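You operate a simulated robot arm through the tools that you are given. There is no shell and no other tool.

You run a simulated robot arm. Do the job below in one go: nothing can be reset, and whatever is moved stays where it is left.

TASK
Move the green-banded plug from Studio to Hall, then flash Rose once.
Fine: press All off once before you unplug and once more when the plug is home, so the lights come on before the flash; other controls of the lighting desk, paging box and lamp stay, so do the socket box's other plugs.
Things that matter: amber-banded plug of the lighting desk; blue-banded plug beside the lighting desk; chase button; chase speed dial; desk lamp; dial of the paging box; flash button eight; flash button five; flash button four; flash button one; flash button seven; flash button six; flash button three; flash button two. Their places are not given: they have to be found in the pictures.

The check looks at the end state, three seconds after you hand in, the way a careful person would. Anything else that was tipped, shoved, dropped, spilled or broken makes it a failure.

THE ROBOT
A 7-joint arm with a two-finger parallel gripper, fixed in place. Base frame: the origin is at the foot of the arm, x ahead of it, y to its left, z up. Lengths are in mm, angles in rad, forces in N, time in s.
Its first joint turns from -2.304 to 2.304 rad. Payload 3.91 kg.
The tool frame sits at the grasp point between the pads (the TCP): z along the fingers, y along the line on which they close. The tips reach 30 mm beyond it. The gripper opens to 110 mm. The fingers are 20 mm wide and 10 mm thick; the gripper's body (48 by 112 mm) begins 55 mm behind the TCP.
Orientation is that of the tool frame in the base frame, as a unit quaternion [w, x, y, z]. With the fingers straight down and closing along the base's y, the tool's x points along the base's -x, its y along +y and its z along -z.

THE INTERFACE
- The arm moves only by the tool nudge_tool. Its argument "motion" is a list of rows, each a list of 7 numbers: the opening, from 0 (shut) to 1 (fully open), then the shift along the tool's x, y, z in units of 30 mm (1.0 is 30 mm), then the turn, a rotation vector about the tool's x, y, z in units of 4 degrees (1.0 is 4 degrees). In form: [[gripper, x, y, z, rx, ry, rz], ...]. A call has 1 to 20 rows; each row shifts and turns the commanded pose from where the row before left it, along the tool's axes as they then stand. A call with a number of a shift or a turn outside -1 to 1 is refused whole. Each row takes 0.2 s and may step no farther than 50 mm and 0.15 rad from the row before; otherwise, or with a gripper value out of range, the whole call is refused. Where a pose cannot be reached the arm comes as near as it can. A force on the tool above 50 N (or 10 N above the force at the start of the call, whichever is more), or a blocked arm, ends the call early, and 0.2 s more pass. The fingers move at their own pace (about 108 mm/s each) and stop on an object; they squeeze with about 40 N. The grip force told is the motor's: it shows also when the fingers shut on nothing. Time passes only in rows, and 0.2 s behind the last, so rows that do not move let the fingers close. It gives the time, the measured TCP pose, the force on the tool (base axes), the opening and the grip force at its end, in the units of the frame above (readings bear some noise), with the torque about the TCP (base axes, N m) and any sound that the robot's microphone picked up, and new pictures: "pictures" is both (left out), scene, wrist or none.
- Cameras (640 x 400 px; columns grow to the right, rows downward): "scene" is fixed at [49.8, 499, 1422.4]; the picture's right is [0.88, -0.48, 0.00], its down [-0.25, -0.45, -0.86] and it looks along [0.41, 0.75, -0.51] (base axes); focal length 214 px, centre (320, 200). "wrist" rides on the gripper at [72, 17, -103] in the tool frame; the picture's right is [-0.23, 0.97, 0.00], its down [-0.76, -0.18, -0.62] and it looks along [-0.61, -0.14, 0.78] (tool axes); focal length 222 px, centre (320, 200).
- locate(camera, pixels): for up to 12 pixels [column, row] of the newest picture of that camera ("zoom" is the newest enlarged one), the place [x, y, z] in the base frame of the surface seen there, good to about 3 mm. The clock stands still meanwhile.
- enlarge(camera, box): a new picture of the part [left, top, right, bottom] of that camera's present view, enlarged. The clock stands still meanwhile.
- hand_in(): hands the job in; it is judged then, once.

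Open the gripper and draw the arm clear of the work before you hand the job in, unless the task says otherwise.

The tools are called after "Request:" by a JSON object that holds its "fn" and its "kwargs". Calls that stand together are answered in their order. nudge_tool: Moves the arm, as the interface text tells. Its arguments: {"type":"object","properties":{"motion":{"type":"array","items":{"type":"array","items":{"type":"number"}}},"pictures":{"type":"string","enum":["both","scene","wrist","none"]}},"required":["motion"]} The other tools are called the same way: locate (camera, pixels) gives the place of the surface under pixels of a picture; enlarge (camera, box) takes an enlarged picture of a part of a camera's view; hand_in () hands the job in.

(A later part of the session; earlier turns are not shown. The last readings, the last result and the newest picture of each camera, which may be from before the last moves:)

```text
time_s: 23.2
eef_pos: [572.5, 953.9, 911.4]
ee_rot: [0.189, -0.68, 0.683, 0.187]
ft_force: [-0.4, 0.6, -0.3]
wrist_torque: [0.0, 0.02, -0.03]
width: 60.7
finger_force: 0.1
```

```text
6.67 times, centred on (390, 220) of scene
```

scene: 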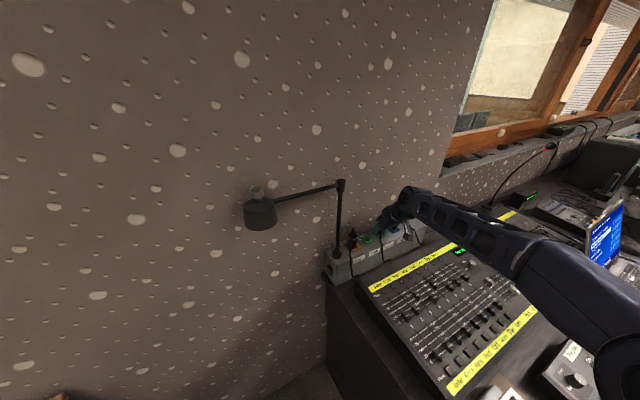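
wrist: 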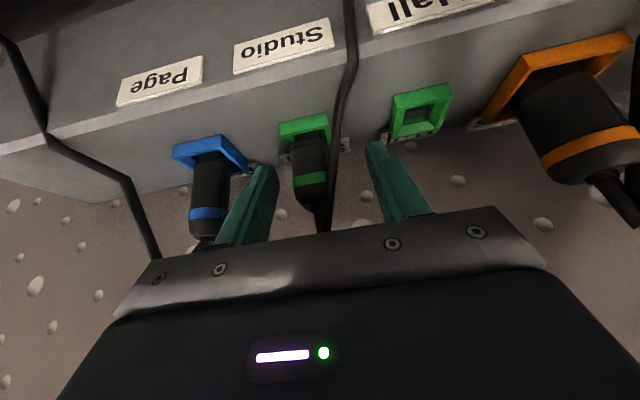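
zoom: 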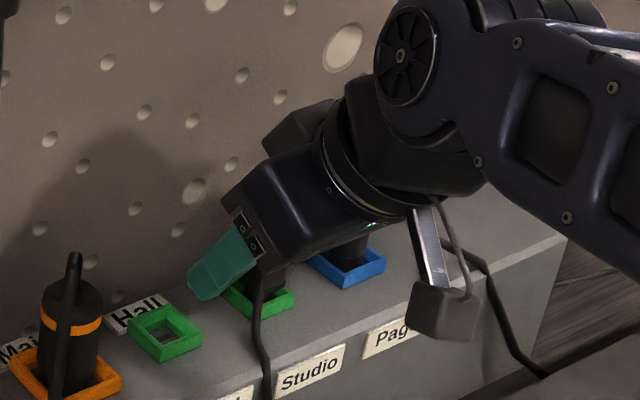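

The band's edges project to a plug centre about 4.5 mm to the +x side of the grip line (the reading also says x=572.5), so the arm drifted a bit. I correct by 4.4 mm in +x and check again.

Request:
{"fn": "nudge_tool", "kwargs": {"motion": [[0.55, 0, -0.147, 0, 0, 0, 0], [0.55, 0, 0, 0, 0, 0, 0]], "pictures": "wrist"}}

Request:
{"fn": "enlarge", "kwargs": {"camera": "wrist", "box": [200, 100, 420, 245]}}

```text
time_s: 23.8
eef_pos: [578.8, 955.0, 911.6]
ee_rot: [0.189, -0.681, 0.682, 0.188]
ft_force: [1.2, -0.6, -0.1]
wrist_torque: [-0.02, -0.02, 0.0]
width: 60.5
finger_force: 0.1
```

wrist: 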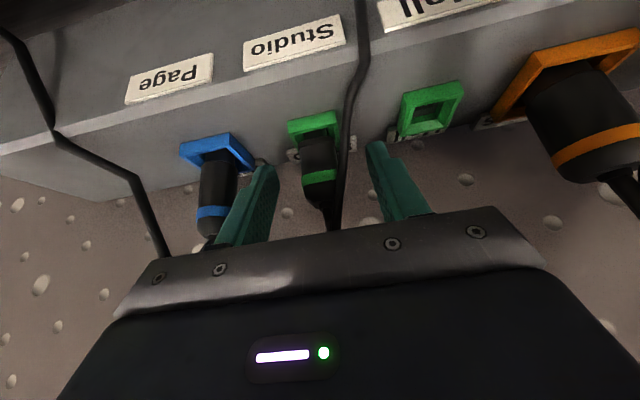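

```text
2.76 times, centred on (310, 172) of wrist
```

zoom: 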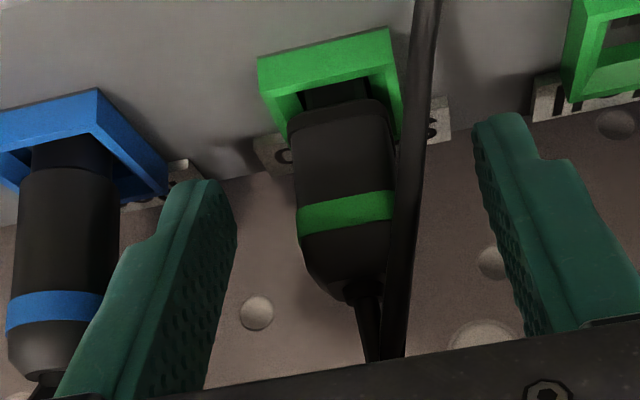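

Now the plug is within about 1 mm of the centre line. I shift that 1 mm and close the fingers on the plug body.

Request:
{"fn": "nudge_tool", "kwargs": {"motion": [[0.55, 0, 0.033, 0, 0, 0, 0], [0.3, 0, 0, 0, 0, 0, 0], [0, 0, 0, 0, 0, 0, 0], [0, 0, 0, 0, 0, 0, 0]]}}

Request:
{"fn": "enlarge", "kwargs": {"camera": "wrist", "box": [200, 100, 420, 245]}}

```text
time_s: 24.8
eef_pos: [576.1, 954.6, 910.1]
ee_rot: [0.189, -0.681, 0.682, 0.189]
ft_force: [-5.6, -2.9, -0.2]
wrist_torque: [-0.14, 0.13, 0.04]
width: 24.9
finger_force: 40.1
```

scene: 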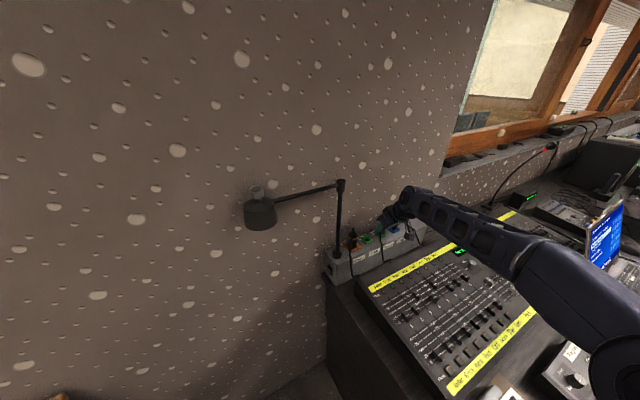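
wrist: 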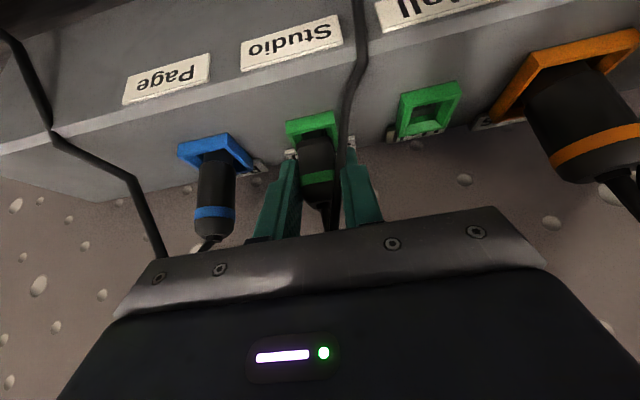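

```text
2.76 times, centred on (310, 172) of wrist
```

zoom: 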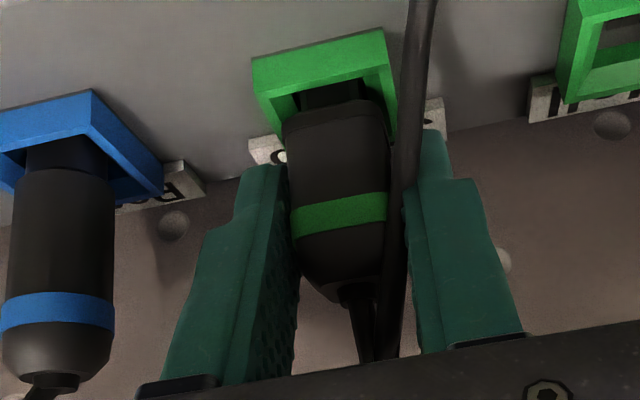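

The width reads 24.9 mm while the body is 20 mm, and the zoom shows the cable pinched between the right-hand finger and the plug at (400,200). I reopen and move the hand up and back so that the fingers pass behind the cable.

Request:
{"fn": "nudge_tool", "kwargs": {"motion": [[0.55, 0, 0, 0, 0, 0, 0], [0.55, 0, 0, 0, 0, 0, 0], [0.55, -0.2, 0, -0.1, 0, 0, 0], [0.55, -0.2, 0, -0.1, 0, 0, 0], [0.55, 0, 0, 0, 0, 0, 0]]}}

Request:
{"fn": "enlarge", "kwargs": {"camera": "wrist", "box": [200, 100, 420, 245]}}

```text
time_s: 26.0
eef_pos: [578.4, 962.0, 921.6]
ee_rot: [0.188, -0.681, 0.681, 0.19]
ft_force: [0.0, 0.6, -0.2]
wrist_torque: [0.0, -0.03, -0.02]
width: 60.1
finger_force: 0.1
```

scene: 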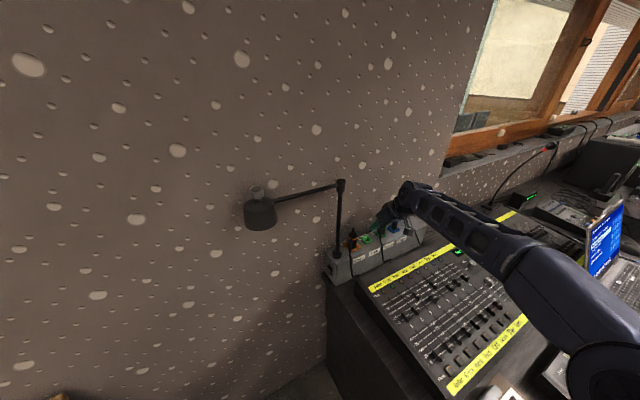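
wrist: 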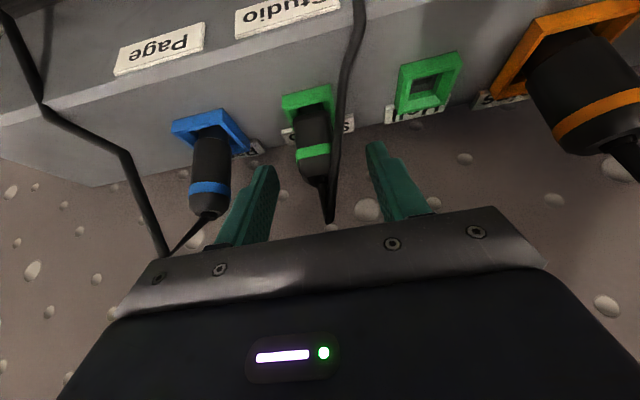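

```text
2.76 times, centred on (310, 172) of wrist
```

zoom: 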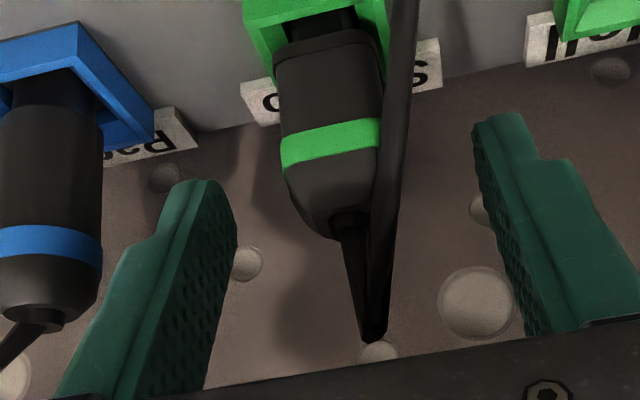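

The plug is unchanged and the cable runs beside it from (372,335) to (405,10) in the zoom. I locate the cable and plug points again.

Request:
{"fn": "locate", "kwargs": {"camera": "zoom", "pixels": [[403, 30], [398, 90], [393, 140], [388, 190], [383, 240], [377, 290], [373, 330], [335, 225], [330, 140], [280, 150], [378, 135], [320, 50]]}}

```text
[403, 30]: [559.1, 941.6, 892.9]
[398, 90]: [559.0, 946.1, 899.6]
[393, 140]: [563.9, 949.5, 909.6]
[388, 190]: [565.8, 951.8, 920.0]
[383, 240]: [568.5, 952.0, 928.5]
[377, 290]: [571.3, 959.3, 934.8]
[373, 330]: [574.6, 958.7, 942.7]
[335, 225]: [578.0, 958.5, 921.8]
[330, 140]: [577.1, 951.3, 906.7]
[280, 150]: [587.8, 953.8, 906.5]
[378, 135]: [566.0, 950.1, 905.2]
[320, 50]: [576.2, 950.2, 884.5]
```

The cable touches the plug's front-left edge around z≈920 at y≈952, so I want the fingers a little further back. I check the wall's distance behind the sockets first.

Request:
{"fn": "locate", "kwargs": {"camera": "wrist", "pixels": [[300, 215], [340, 180], [350, 200], [280, 150], [370, 130], [345, 120], [415, 115], [440, 190]]}}

```text
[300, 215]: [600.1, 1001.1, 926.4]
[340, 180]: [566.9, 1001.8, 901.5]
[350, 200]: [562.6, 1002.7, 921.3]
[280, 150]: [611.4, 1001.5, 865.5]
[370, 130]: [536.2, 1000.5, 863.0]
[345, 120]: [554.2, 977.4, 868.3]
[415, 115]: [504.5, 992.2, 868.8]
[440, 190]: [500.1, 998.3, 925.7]
```

The wall is at y≈1001, so the fingertips (to y≈990) keep 11 mm clear. I shift 4 mm toward the wall, 1 mm in −x, and close again.

Request:
{"fn": "nudge_tool", "kwargs": {"motion": [[0.55, -0.114, 0.03, 0.069, 0, 0, 0], [0.55, 0, 0, 0, 0, 0, 0], [0.3, 0, 0, 0, 0, 0, 0], [0, 0, 0, 0, 0, 0, 0], [0, 0, 0, 0, 0, 0, 0]]}}

Request:
{"fn": "enlarge", "kwargs": {"camera": "wrist", "box": [200, 80, 420, 245]}}

```text
time_s: 27.2
eef_pos: [577.2, 968.7, 923.0]
ee_rot: [0.189, -0.681, 0.682, 0.189]
ft_force: [-3.6, 0.2, 1.1]
wrist_torque: [0.0, 0.07, 0.02]
width: 24.8
finger_force: 40.2
```

scene: 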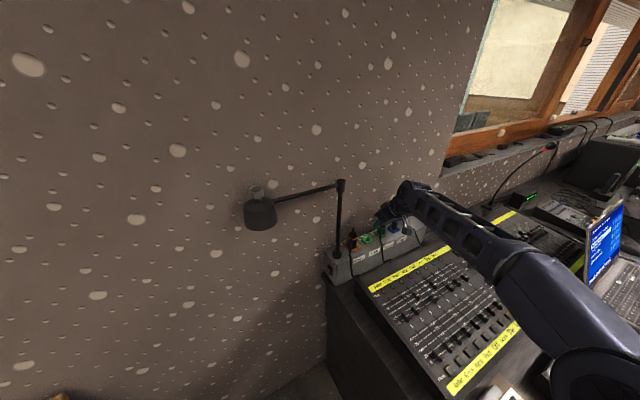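
wrist: 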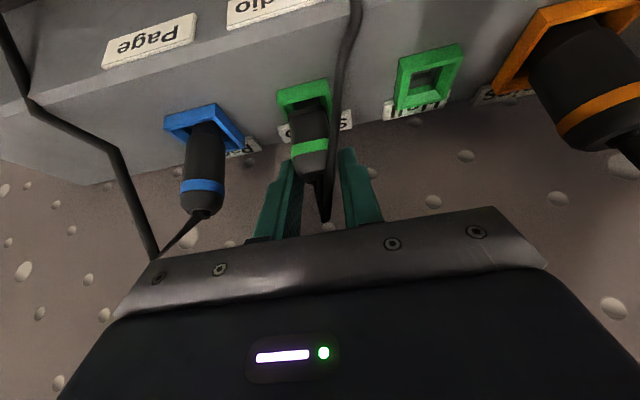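

```text
2.42 times, centred on (310, 162) of wrist
```

zoom: 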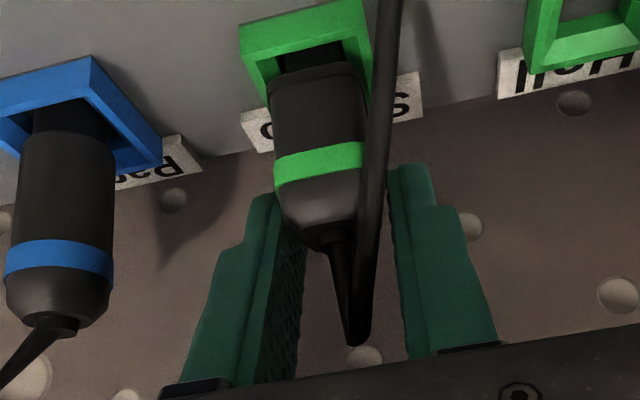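

Both grips gave the same 24.8 mm, and the cable hides the plug's right edge, so the body is really about 25 mm wide and is held squarely; the cable is free at (378,170). I ease 1 mm in −x to relieve the side force and pull gently straight up.

Request:
{"fn": "nudge_tool", "kwargs": {"motion": [[0, 0, 0.035, 0, 0, 0, 0], [0, -0.052, 0, -0.086, 0, 0, 0], [0, -0.052, 0, -0.086, 0, 0, 0]]}}

Request:
{"fn": "enlarge", "kwargs": {"camera": "wrist", "box": [200, 80, 420, 245]}}

```text
time_s: 28.0
eef_pos: [576.1, 966.4, 927.6]
ee_rot: [0.189, -0.681, 0.681, 0.189]
ft_force: [0.3, -0.3, -0.7]
wrist_torque: [-0.02, -0.02, 0.0]
width: 24.4
finger_force: 40.2
```

scene: 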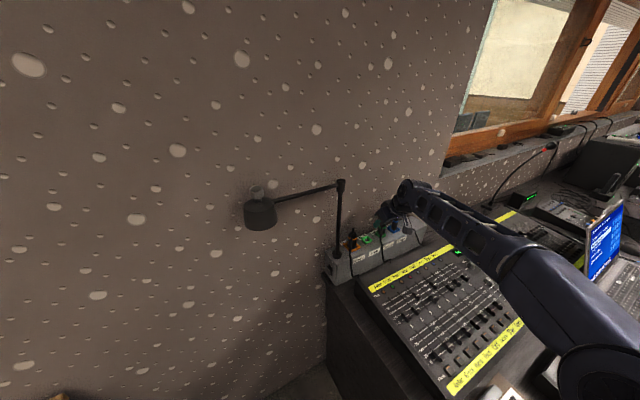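
wrist: 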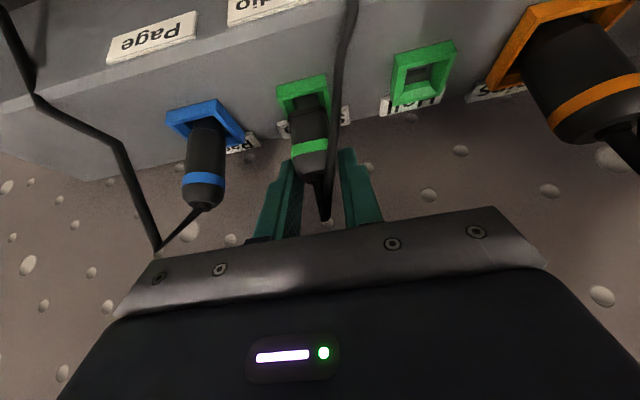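

```text
2.42 times, centred on (310, 162) of wrist
```

zoom: 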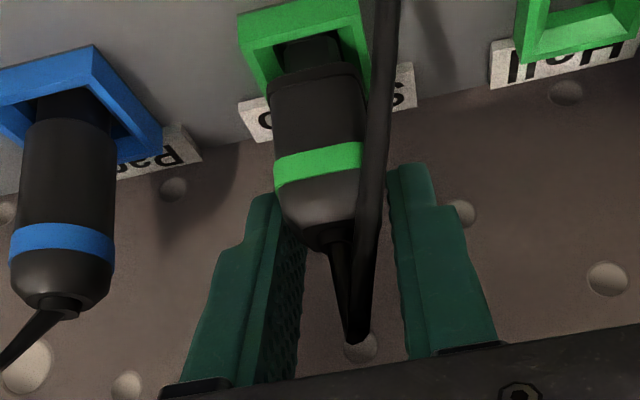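

The plug keeps its place between the pads and rose about 5 mm with almost no force. I keep lifting straight up another 40 mm.

Request:
{"fn": "nudge_tool", "kwargs": {"motion": [[0, -0.086, 0, -0.143, 0, 0, 0], [0, -0.172, 0, -0.286, 0, 0, 0], [0, -0.172, 0, -0.286, 0, 0, 0], [0, -0.172, 0, -0.286, 0, 0, 0], [0, -0.086, 0, -0.143, 0, 0, 0]]}}

Request:
{"fn": "enlarge", "kwargs": {"camera": "wrist", "box": [200, 60, 440, 240]}}

Request:
{"fn": "enlarge", "kwargs": {"camera": "scene", "box": [340, 180, 440, 260]}}

```text
time_s: 29.2
eef_pos: [575.1, 965.7, 968.5]
ee_rot: [0.189, -0.681, 0.682, 0.189]
ft_force: [-0.7, 0.1, -0.5]
wrist_torque: [0.02, 0.0, -0.01]
width: 24.7
finger_force: 40.0
```

scene: 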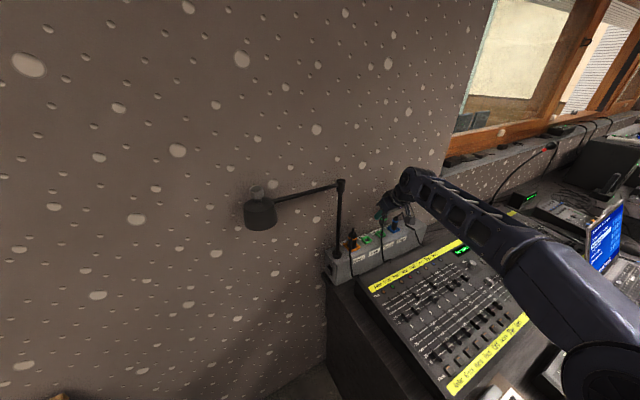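
wrist: 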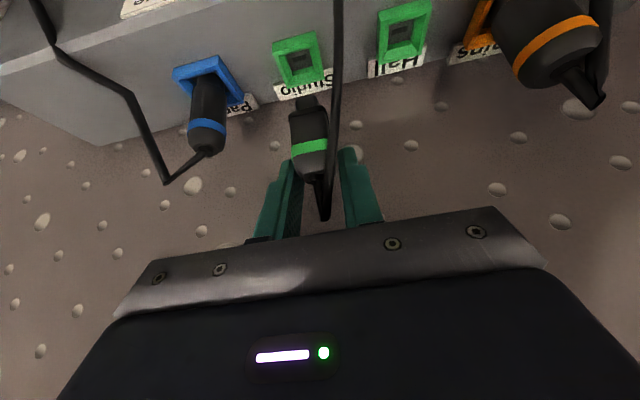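

```text
2.22 times, centred on (320, 150) of wrist
```

zoom: 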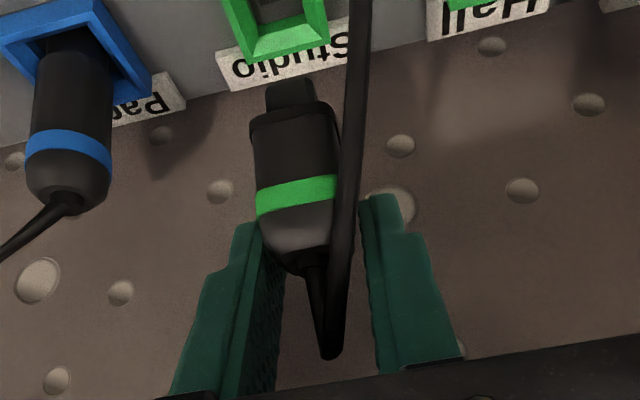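

```text
5.00 times, centred on (390, 220) of scene
```

zoom: 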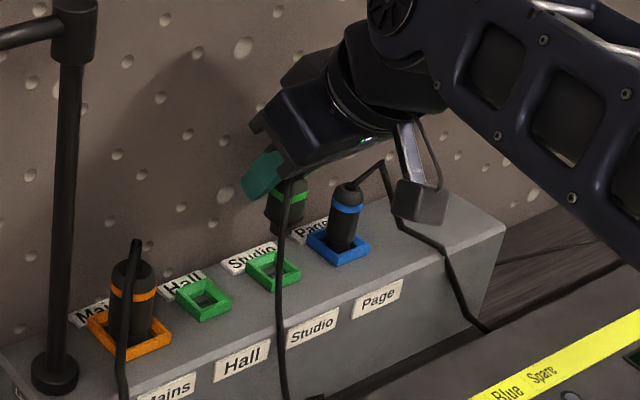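

The plug is fully out and upright, and both green sockets are open at (298,58) and (404,30). I carry it 70 mm in −x to above Hall.

Request:
{"fn": "nudge_tool", "kwargs": {"motion": [[0, 0, 0.389, 0, 0, 0, 0], [0, 0, 0.389, 0, 0, 0, 0], [0, 0, 0.389, 0, 0, 0, 0], [0, 0, 0.389, 0, 0, 0, 0], [0, 0, 0.389, 0, 0, 0, 0], [0, 0, 0.388, 0, 0, 0, 0], [0, 0, 0, 0, 0, 0, 0]]}}

Request:
{"fn": "enlarge", "kwargs": {"camera": "wrist", "box": [240, 0, 440, 160]}}

Request:
{"fn": "enlarge", "kwargs": {"camera": "scene", "box": [340, 190, 420, 260]}}

```text
time_s: 30.8
eef_pos: [504.5, 967.8, 968.9]
ee_rot: [0.19, -0.681, 0.682, 0.189]
ft_force: [0.3, 0.5, -0.6]
wrist_torque: [0.02, -0.04, -0.01]
width: 24.6
finger_force: 40.2
```

scene: 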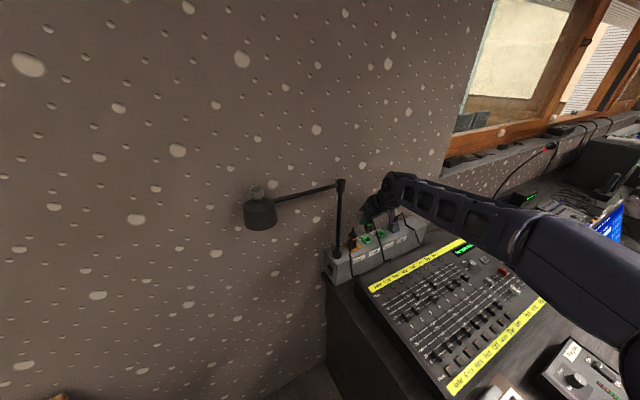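
wrist: 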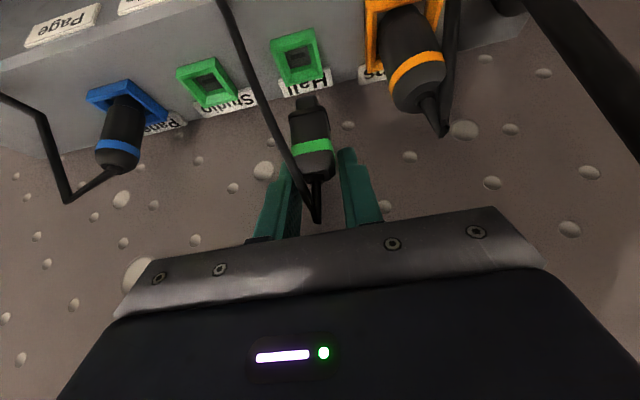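

```text
2.50 times, centred on (340, 80) of wrist
```

zoom: 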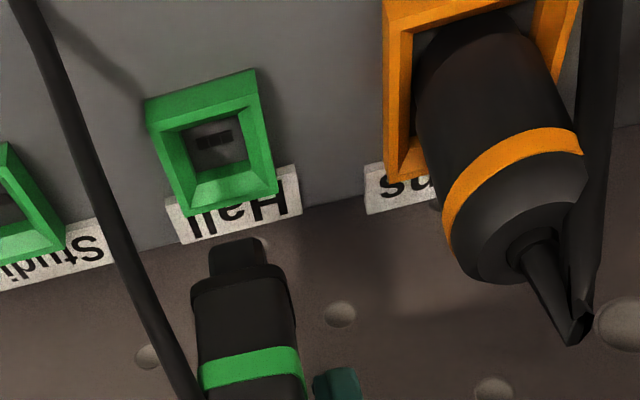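

```text
5.71 times, centred on (380, 225) of scene
```

zoom: 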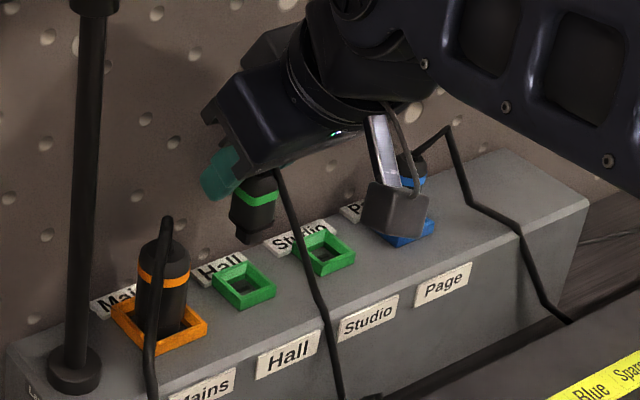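

Comparing rim corners (Hall rear corners now at about (287,86),(323,77) versus Studio's (287,88),(324,79) earlier) the hand is about 1.5 mm too far toward the wall. I correct that and re-measure with the same zoom as before.

Request:
{"fn": "nudge_tool", "kwargs": {"motion": [[0, 0.043, 0, -0.026, 0, 0, 0], [0, 0, 0, 0, 0, 0, 0]], "pictures": "wrist"}}

Request:
{"fn": "enlarge", "kwargs": {"camera": "wrist", "box": [200, 60, 440, 240]}}

Request:
{"fn": "enlarge", "kwargs": {"camera": "wrist", "box": [250, 10, 370, 140]}}

```text
time_s: 31.4
eef_pos: [506.2, 965.7, 968.6]
ee_rot: [0.189, -0.681, 0.682, 0.189]
ft_force: [0.4, 0.5, -0.3]
wrist_torque: [0.0, -0.03, 0.01]
width: 24.9
finger_force: 40.1
```

wrist: 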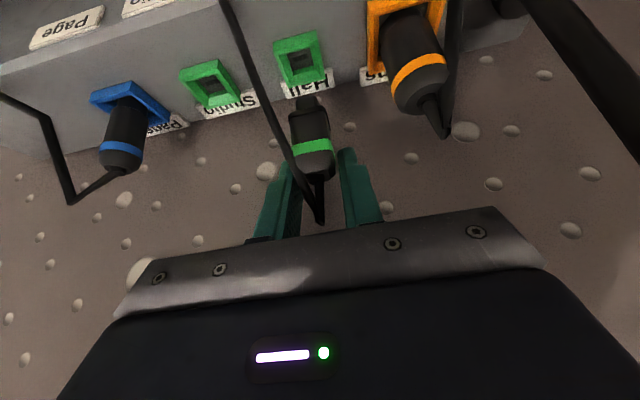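

```text
2.22 times, centred on (320, 150) of wrist
```

zoom: 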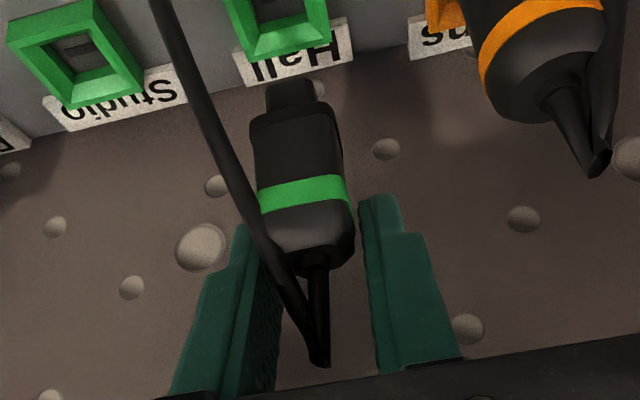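

```text
3.08 times, centred on (310, 75) of wrist
```

zoom: 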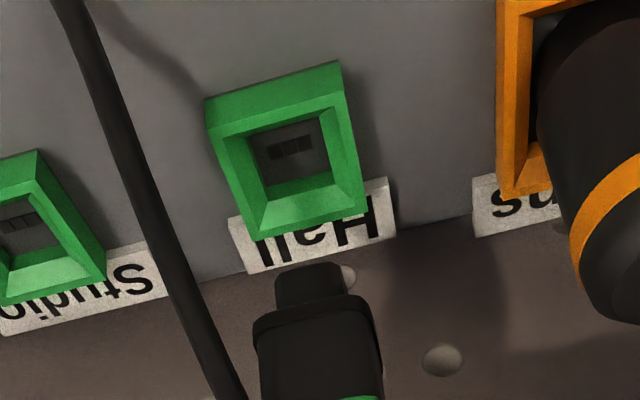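

The Hall socket now sits in the same place under the plug as Studio's did after lifting (rim corners (247,62),(328,42)). I lower 20 mm straight and look.

Request:
{"fn": "nudge_tool", "kwargs": {"motion": [[0, 0.172, 0, 0.286, 0, 0, 0], [0, 0.172, 0, 0.286, 0, 0, 0], [0, 0, 0, 0, 0, 0, 0]]}}

Request:
{"fn": "enlarge", "kwargs": {"camera": "wrist", "box": [250, 40, 370, 170]}}

Request:
{"fn": "enlarge", "kwargs": {"camera": "scene", "box": [350, 210, 410, 255]}}

```text
time_s: 32.2
eef_pos: [505.9, 965.3, 948.2]
ee_rot: [0.189, -0.681, 0.682, 0.189]
ft_force: [-0.5, -0.4, -0.4]
wrist_torque: [-0.03, 0.02, 0.0]
width: 24.8
finger_force: 40.0
```

scene: 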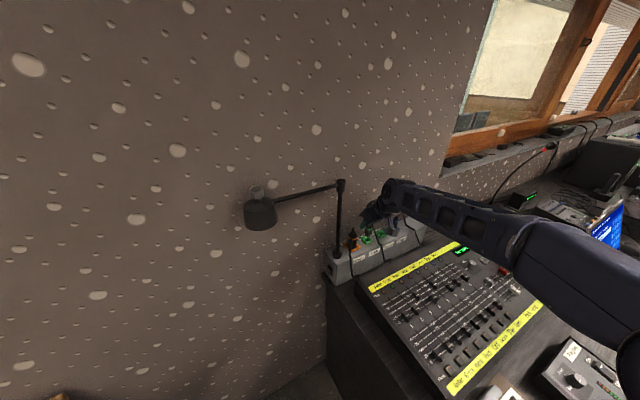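
wrist: 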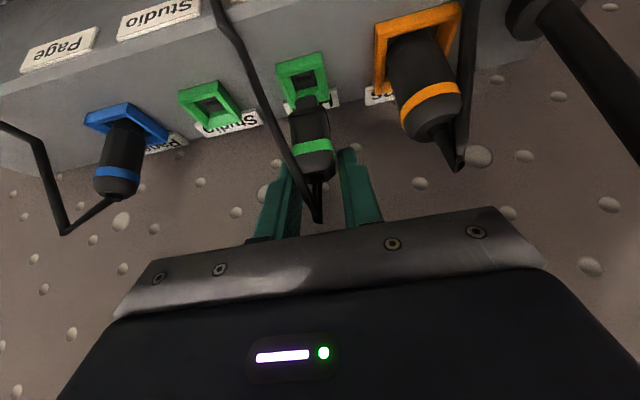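

```text
3.08 times, centred on (310, 105) of wrist
```

zoom: 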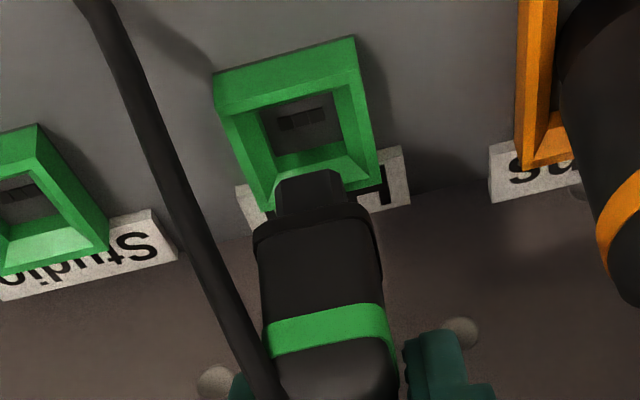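

```text
8.89 times, centred on (380, 232) of scene
```

zoom: 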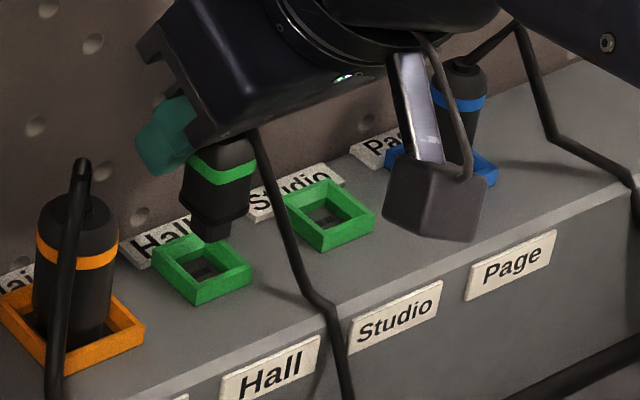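

The neck at (310,180) in the zoom is centred over Hall's slot at (303,118) within half a millimetre by projection. I keep lowering in 4 mm steps, watching the force.

Request:
{"fn": "nudge_tool", "kwargs": {"motion": [[0, 0.069, 0, 0.114, 0, 0, 0], [0, 0.069, 0, 0.114, 0, 0, 0], [0, 0.069, 0, 0.114, 0, 0, 0], [0, 0.069, 0, 0.114, 0, 0, 0], [0, 0, 0, 0, 0, 0, 0]]}}

Request:
{"fn": "enlarge", "kwargs": {"camera": "wrist", "box": [250, 40, 370, 170]}}

```text
time_s: 33.4
eef_pos: [508.0, 964.7, 932.3]
ee_rot: [0.189, -0.681, 0.682, 0.189]
ft_force: [0.0, -0.5, -0.4]
wrist_torque: [0.01, -0.01, 0.04]
width: 24.5
finger_force: 39.5
```

scene: 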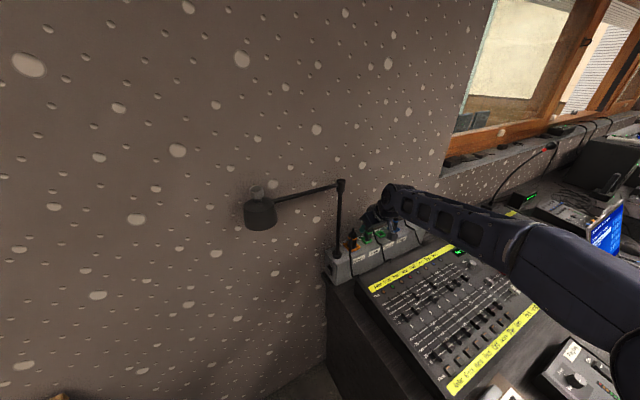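
wrist: 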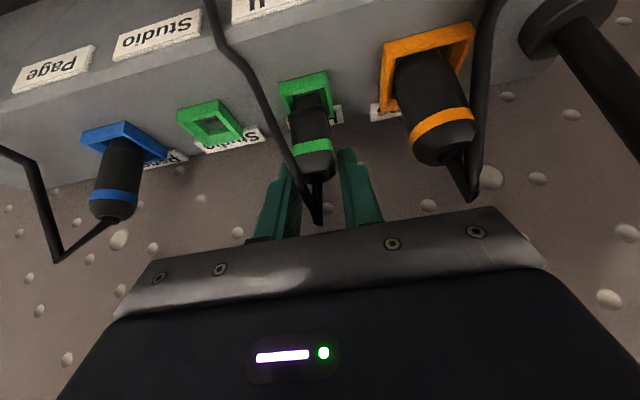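

```text
3.08 times, centred on (310, 105) of wrist
```

zoom: 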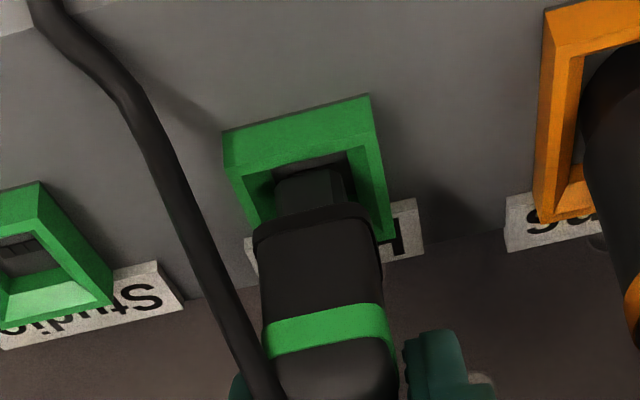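

The neck has entered Hall's rim cleanly and no force shows. I trim 0.6 mm in −x and go on down in 2.5 mm steps for the last 10 mm.

Request:
{"fn": "nudge_tool", "kwargs": {"motion": [[0, 0.043, 0.02, 0.0715, 0, 0, 0], [0, 0.043, 0, 0.0715, 0, 0, 0], [0, 0.043, 0, 0.0715, 0, 0, 0], [0, 0, 0, 0, 0, 0, 0]]}}

Request:
{"fn": "enlarge", "kwargs": {"camera": "wrist", "box": [250, 60, 370, 190]}}

```text
time_s: 34.4
eef_pos: [507.6, 964.6, 926.9]
ee_rot: [0.191, -0.681, 0.681, 0.189]
ft_force: [1.0, 11.1, 14.2]
wrist_torque: [0.39, -0.05, 0.0]
width: 24.9
finger_force: 40.4
```

scene: 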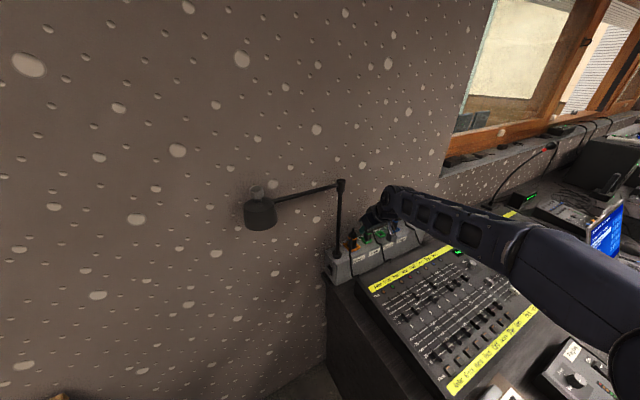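
wrist: 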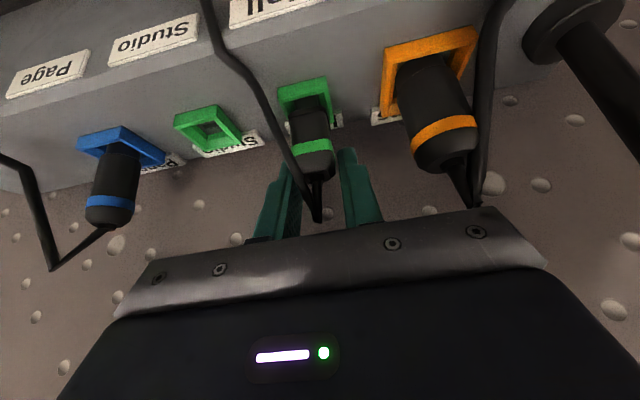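

```text
3.08 times, centred on (310, 125) of wrist
```

zoom: 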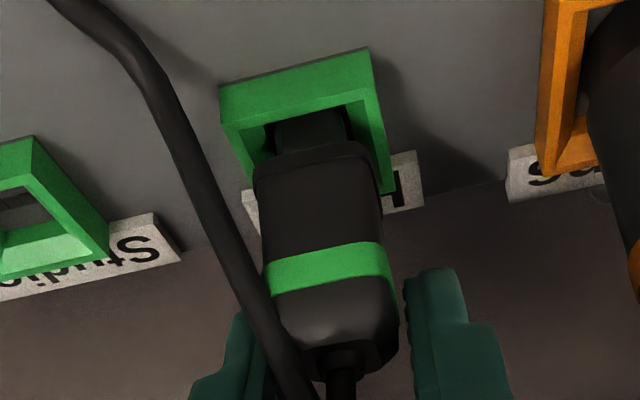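

Contact now: force +11 N in y and +14 N in z, meaning the neck leans on the front slope of the funnel. I shift 2 mm toward the wall (+y) and read the force.

Request:
{"fn": "nudge_tool", "kwargs": {"motion": [[0, -0.029, 0, 0.017, 0, 0, 0], [0, -0.029, 0, 0.017, 0, 0, 0], [0, 0, 0, 0, 0, 0, 0]], "pictures": "wrist"}}

Request:
{"fn": "enlarge", "kwargs": {"camera": "wrist", "box": [250, 60, 370, 190]}}

```text
time_s: 35.2
eef_pos: [505.6, 965.2, 924.5]
ee_rot: [0.188, -0.681, 0.681, 0.19]
ft_force: [-7.9, -14.8, 4.7]
wrist_torque: [0.1, 0.11, -0.01]
width: 25.1
finger_force: 40.3
```

wrist: 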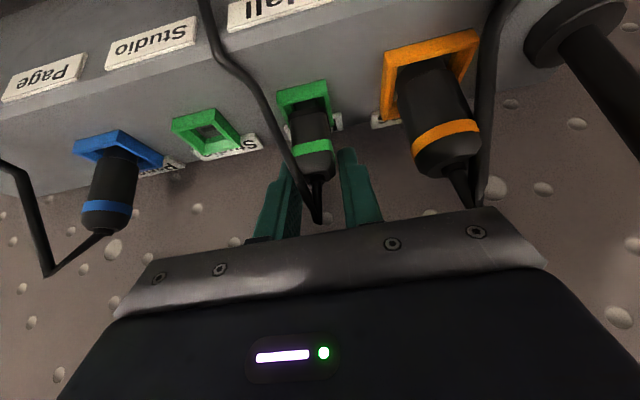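

```text
3.08 times, centred on (310, 125) of wrist
```

zoom: 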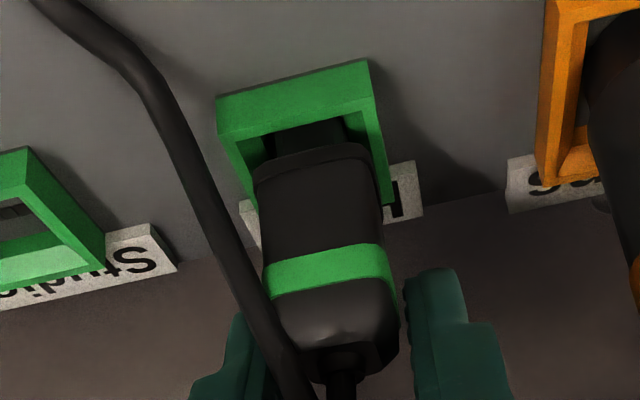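

The plug slipped deeper (z 924.5) and the side force turned to −15 N in y and −8 N in x, so it is inside the tight part. I ease back 1.1 mm in y and 0.6 mm in x to relax it.

Request:
{"fn": "nudge_tool", "kwargs": {"motion": [[0, 0.031, 0.02, -0.019, 0, 0, 0], [0, 0, 0, 0, 0, 0, 0]], "pictures": "none"}}

```text
time_s: 35.8
eef_pos: [505.5, 965.2, 924.2]
ee_rot: [0.188, -0.681, 0.683, 0.188]
ft_force: [-2.1, 4.8, -1.3]
wrist_torque: [0.21, 0.03, 0.02]
width: 24.7
finger_force: 40.2
```

Side forces are nearly gone. I press down 1.5 mm per step and watch the vertical force and sounds.

Request:
{"fn": "nudge_tool", "kwargs": {"motion": [[0, 0.017, 0, 0.048, 0, 0, 0], [0, 0.026, 0, 0.043, 0, 0, 0]], "pictures": "wrist"}}

Request:
{"fn": "enlarge", "kwargs": {"camera": "wrist", "box": [250, 60, 370, 190]}}

```text
time_s: 36.4
eef_pos: [506.6, 966.0, 924.4]
ee_rot: [0.191, -0.68, 0.682, 0.188]
ft_force: [4.0, 8.6, 9.5]
wrist_torque: [-0.63, -0.03, 0.06]
width: 24.7
finger_force: 39.9
```

wrist: 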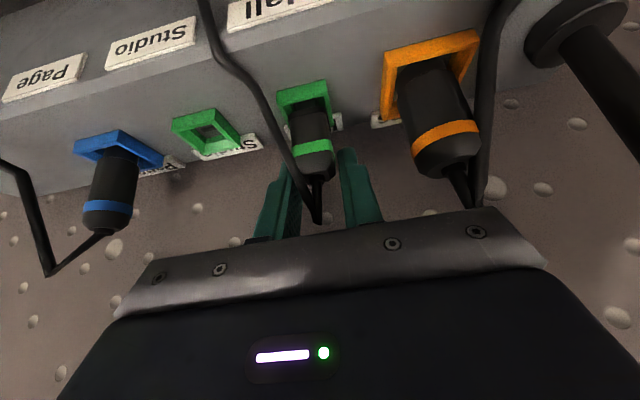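

```text
3.08 times, centred on (310, 125) of wrist
```

zoom: 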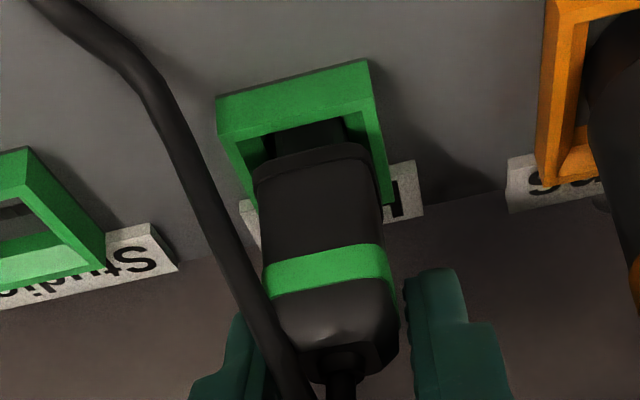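

The hand stopped at z≈924.4 with about 10 N of vertical force, and the plug sits as deep relative to the rim as it did in Studio. I check the desk's display and the plug from the scene camera.

Request:
{"fn": "nudge_tool", "kwargs": {"motion": [[0, 0, 0, 0, 0, 0, 0]], "pictures": "both"}}

Request:
{"fn": "enlarge", "kwargs": {"camera": "scene", "box": [430, 220, 510, 280]}}

Request:
{"fn": "enlarge", "kwargs": {"camera": "scene", "box": [345, 210, 405, 255]}}

```text
time_s: 36.8
eef_pos: [505.1, 965.6, 924.8]
ee_rot: [0.19, -0.68, 0.682, 0.189]
ft_force: [7.0, 13.4, 12.5]
wrist_torque: [-0.03, -0.09, 0.01]
width: 24.8
finger_force: 40.5
```

scene: 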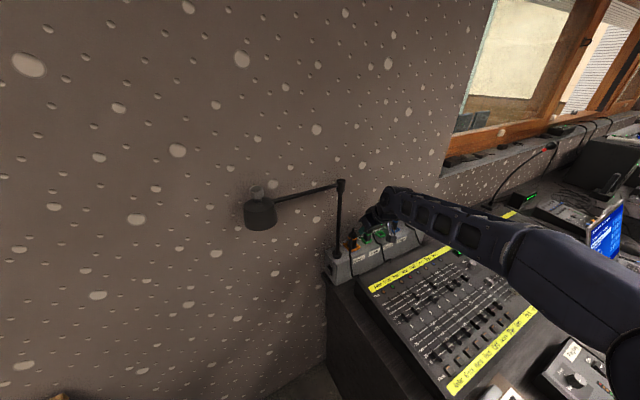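
wrist: 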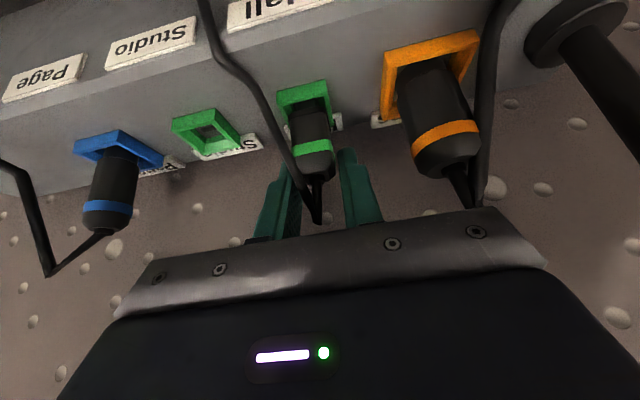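

```text
6.67 times, centred on (470, 250) of scene
```

zoom: 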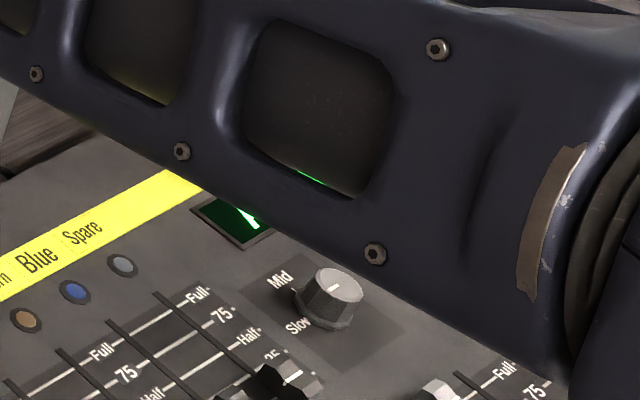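

```text
8.89 times, centred on (375, 232) of scene
```

zoom: 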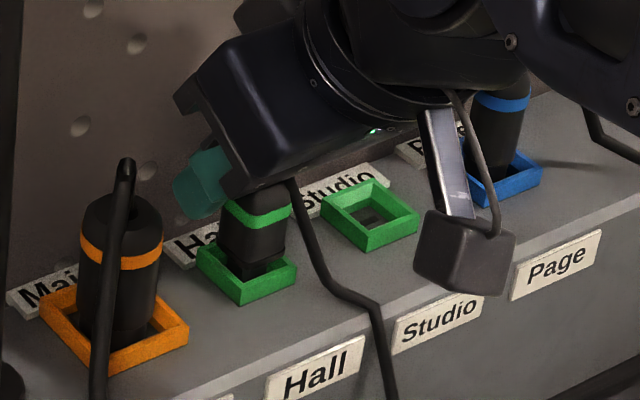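

The plug stands in Hall, but the arm hides most of the display. I take the same wrist zoom as I had when the plug was seated in Studio to compare the depth.

Request:
{"fn": "enlarge", "kwargs": {"camera": "wrist", "box": [200, 80, 420, 245]}}

Request:
{"fn": "enlarge", "kwargs": {"camera": "scene", "box": [362, 218, 394, 238]}}

```text
2.42 times, centred on (310, 162) of wrist
```

zoom: 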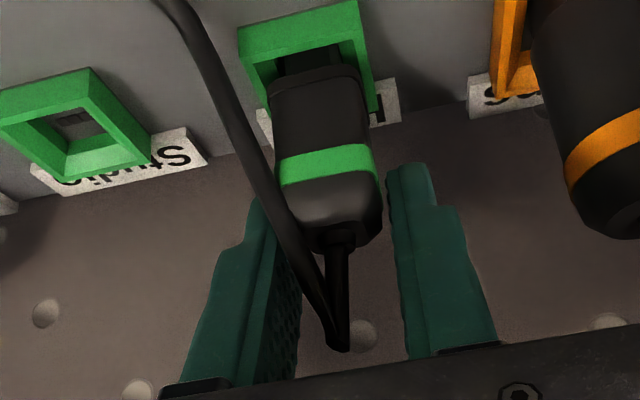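

```text
16.00 times, centred on (378, 228) of scene
```

zoom: 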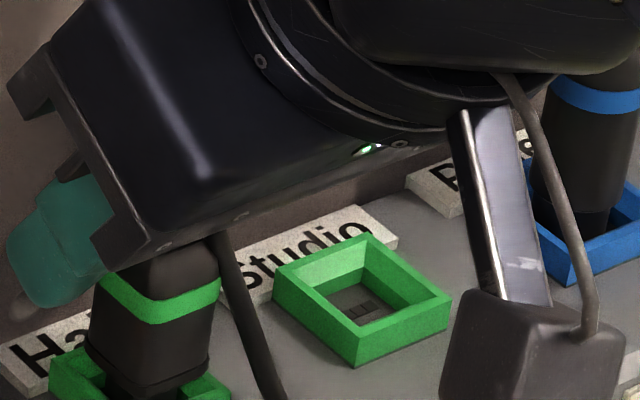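

The view matches the Studio-seated one nearly pixel for pixel (rim corner (238,28), band (278,158)), so the plug is in to the same depth. I relax the sideways load and press a little more to be sure it is home.

Request:
{"fn": "nudge_tool", "kwargs": {"motion": [[0, 0.006, -0.017, 0.074, 0, 0, 0], [0, 0.017, 0, 0.029, 0, 0, 0], [0, 0, 0, 0, 0, 0, 0]], "pictures": "wrist"}}

Request:
{"fn": "enlarge", "kwargs": {"camera": "wrist", "box": [200, 80, 420, 245]}}

```text
time_s: 37.6
eef_pos: [505.7, 966.9, 923.5]
ee_rot: [0.192, -0.68, 0.682, 0.19]
ft_force: [4.9, -6.2, 34.8]
wrist_torque: [0.02, -0.07, 0.01]
width: 25.3
finger_force: 39.9
```

wrist: 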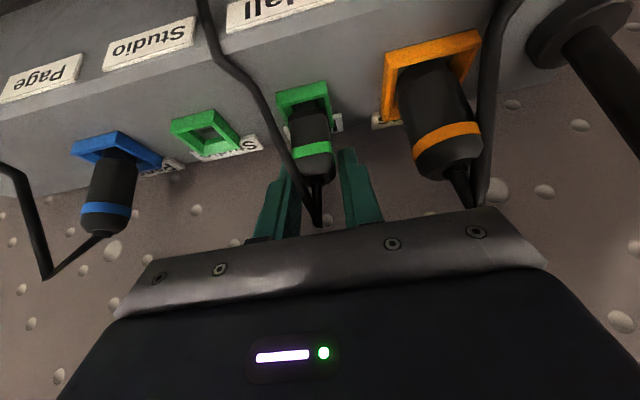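

```text
2.42 times, centred on (310, 162) of wrist
```

zoom: 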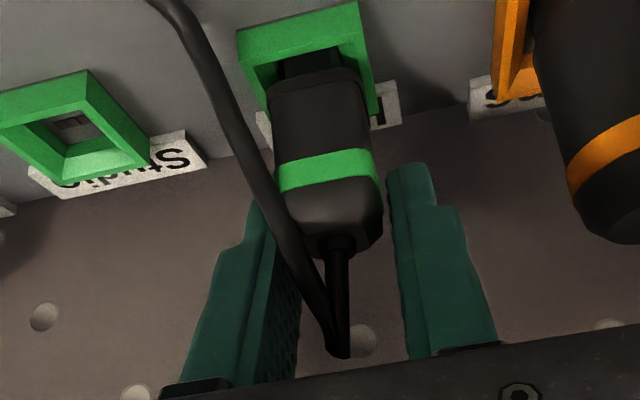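

The press reads 35 N upward with hardly any travel, so the plug is bottomed in Hall. I take off the load with 1.5 mm up, and check where the cable runs before opening.

Request:
{"fn": "nudge_tool", "kwargs": {"motion": [[0, -0.026, 0, -0.043, 0, 0, 0], [0, -0.013, 0, -0.021, 0, 0, 0]], "pictures": "wrist"}}

Request:
{"fn": "locate", "kwargs": {"camera": "wrist", "pixels": [[318, 222], [312, 205], [303, 190], [295, 178], [285, 158], [270, 125], [255, 95], [283, 185], [270, 215], [345, 160]]}}

```text
time_s: 38.2
eef_pos: [505.9, 966.0, 922.0]
ee_rot: [0.189, -0.681, 0.682, 0.19]
ft_force: [15.7, 23.9, 24.8]
wrist_torque: [0.49, -0.2, 0.03]
width: 25.0
finger_force: 40.2
```

wrist: 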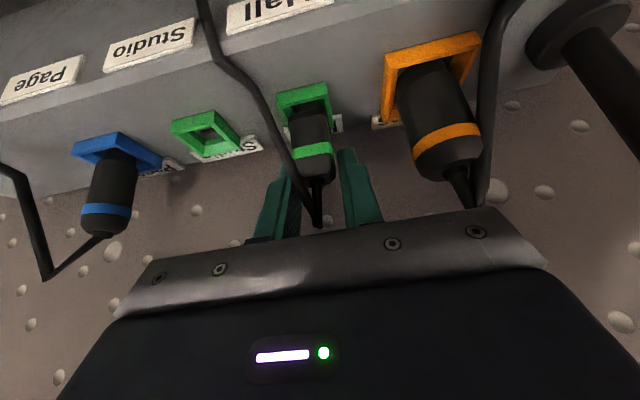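

```text
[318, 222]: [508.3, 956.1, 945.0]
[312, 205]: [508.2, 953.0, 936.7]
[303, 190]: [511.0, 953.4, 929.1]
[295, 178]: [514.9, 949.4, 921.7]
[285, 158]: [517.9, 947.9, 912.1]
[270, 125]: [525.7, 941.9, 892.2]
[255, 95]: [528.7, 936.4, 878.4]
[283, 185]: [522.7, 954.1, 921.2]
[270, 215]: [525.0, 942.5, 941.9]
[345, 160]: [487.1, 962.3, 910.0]
```

Side loads have built up (+16, +24, +25 N), so I first move 1-2 mm to relax them and then open the fingers at once; the cable at (518,948,912) lies in front of the fingers, clear of them.

Request:
{"fn": "nudge_tool", "kwargs": {"motion": [[0, -0.077, -0.04, -0.012, 0, 0, 0], [0.5, 0, 0, 0, 0, 0, 0], [0.5, 0, 0, 0, 0, 0, 0]]}}

Request:
{"fn": "enlarge", "kwargs": {"camera": "wrist", "box": [200, 80, 420, 245]}}

```text
time_s: 39.0
eef_pos: [508.3, 967.3, 922.4]
ee_rot: [0.188, -0.681, 0.682, 0.189]
ft_force: [-0.1, -0.3, -0.5]
wrist_torque: [0.04, 0.04, -0.01]
width: 55.1
finger_force: 0.2
```

scene: 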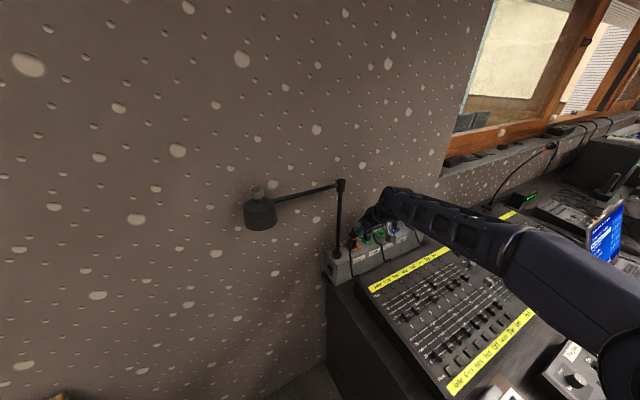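
wrist: 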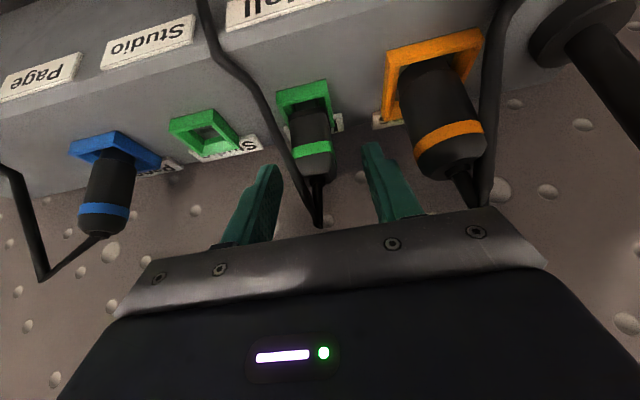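

```text
2.42 times, centred on (310, 162) of wrist
```

zoom: 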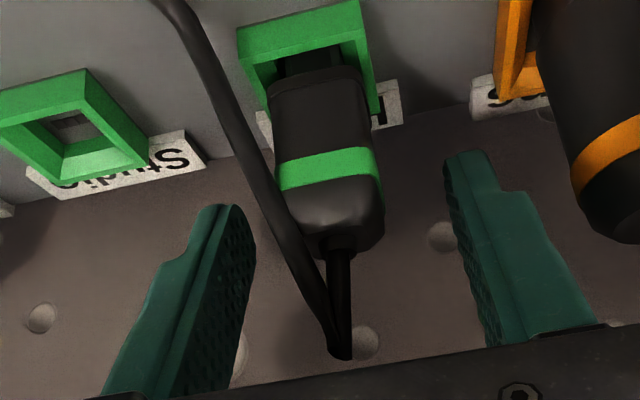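

The plug is released and stands upright in Hall with no load on the hand. I lift straight up 80 mm and look at everything.

Request:
{"fn": "nudge_tool", "kwargs": {"motion": [[0.5, -0.172, 0, -0.286, 0, 0, 0], [0.5, -0.343, 0, -0.571, 0, 0, 0], [0.5, -0.343, 0, -0.571, 0, 0, 0], [0.5, -0.343, 0, -0.571, 0, 0, 0], [0.5, -0.172, 0, -0.286, 0, 0, 0]]}}

Request:
{"fn": "enlarge", "kwargs": {"camera": "wrist", "box": [160, 0, 480, 160]}}

Request:
{"fn": "enlarge", "kwargs": {"camera": "scene", "box": [345, 200, 435, 260]}}

```text
time_s: 40.2
eef_pos: [506.2, 967.6, 1003.0]
ee_rot: [0.19, -0.68, 0.683, 0.188]
ft_force: [-0.9, -0.2, -0.6]
wrist_torque: [0.01, 0.0, 0.01]
width: 54.9
finger_force: 0.1
```

scene: 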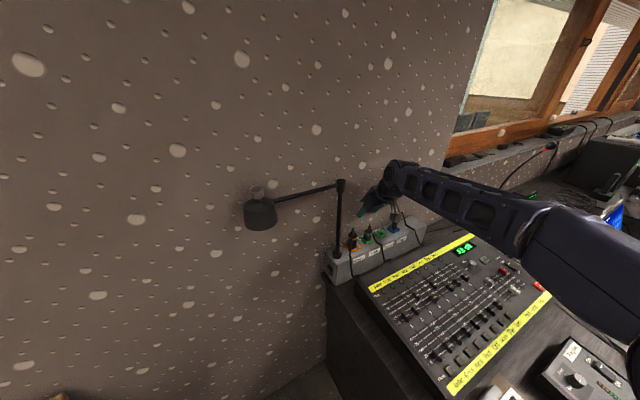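
wrist: 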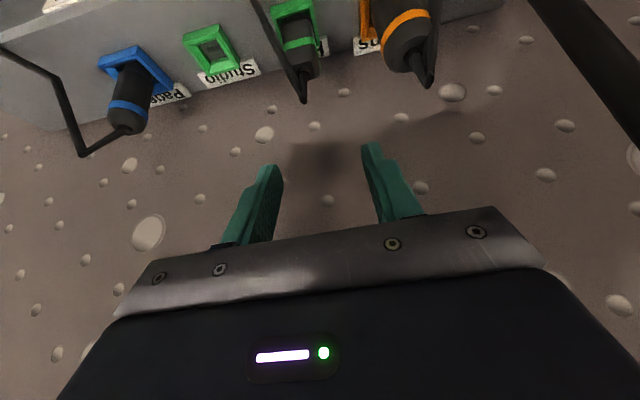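

```text
2.00 times, centred on (320, 80) of wrist
```

zoom: 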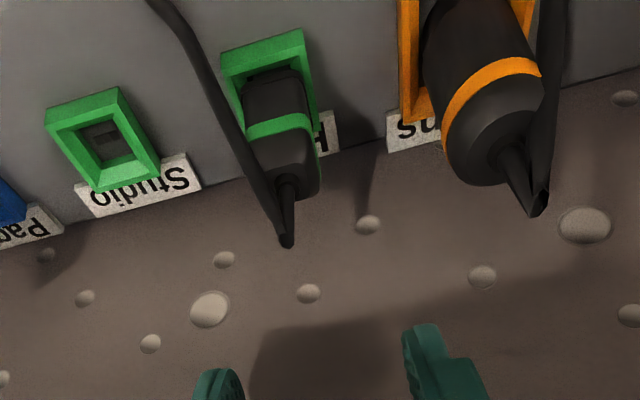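

```text
6.67 times, centred on (390, 230) of scene
```

zoom: 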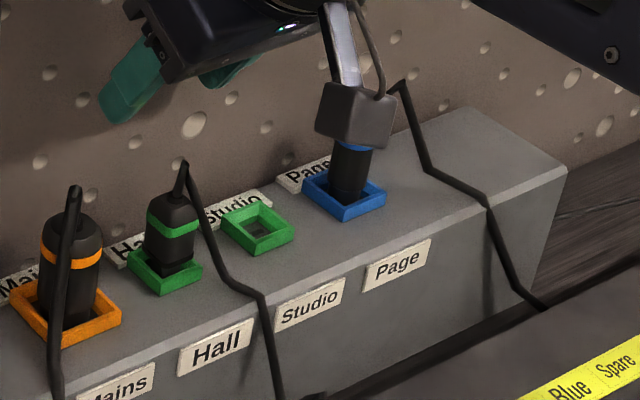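

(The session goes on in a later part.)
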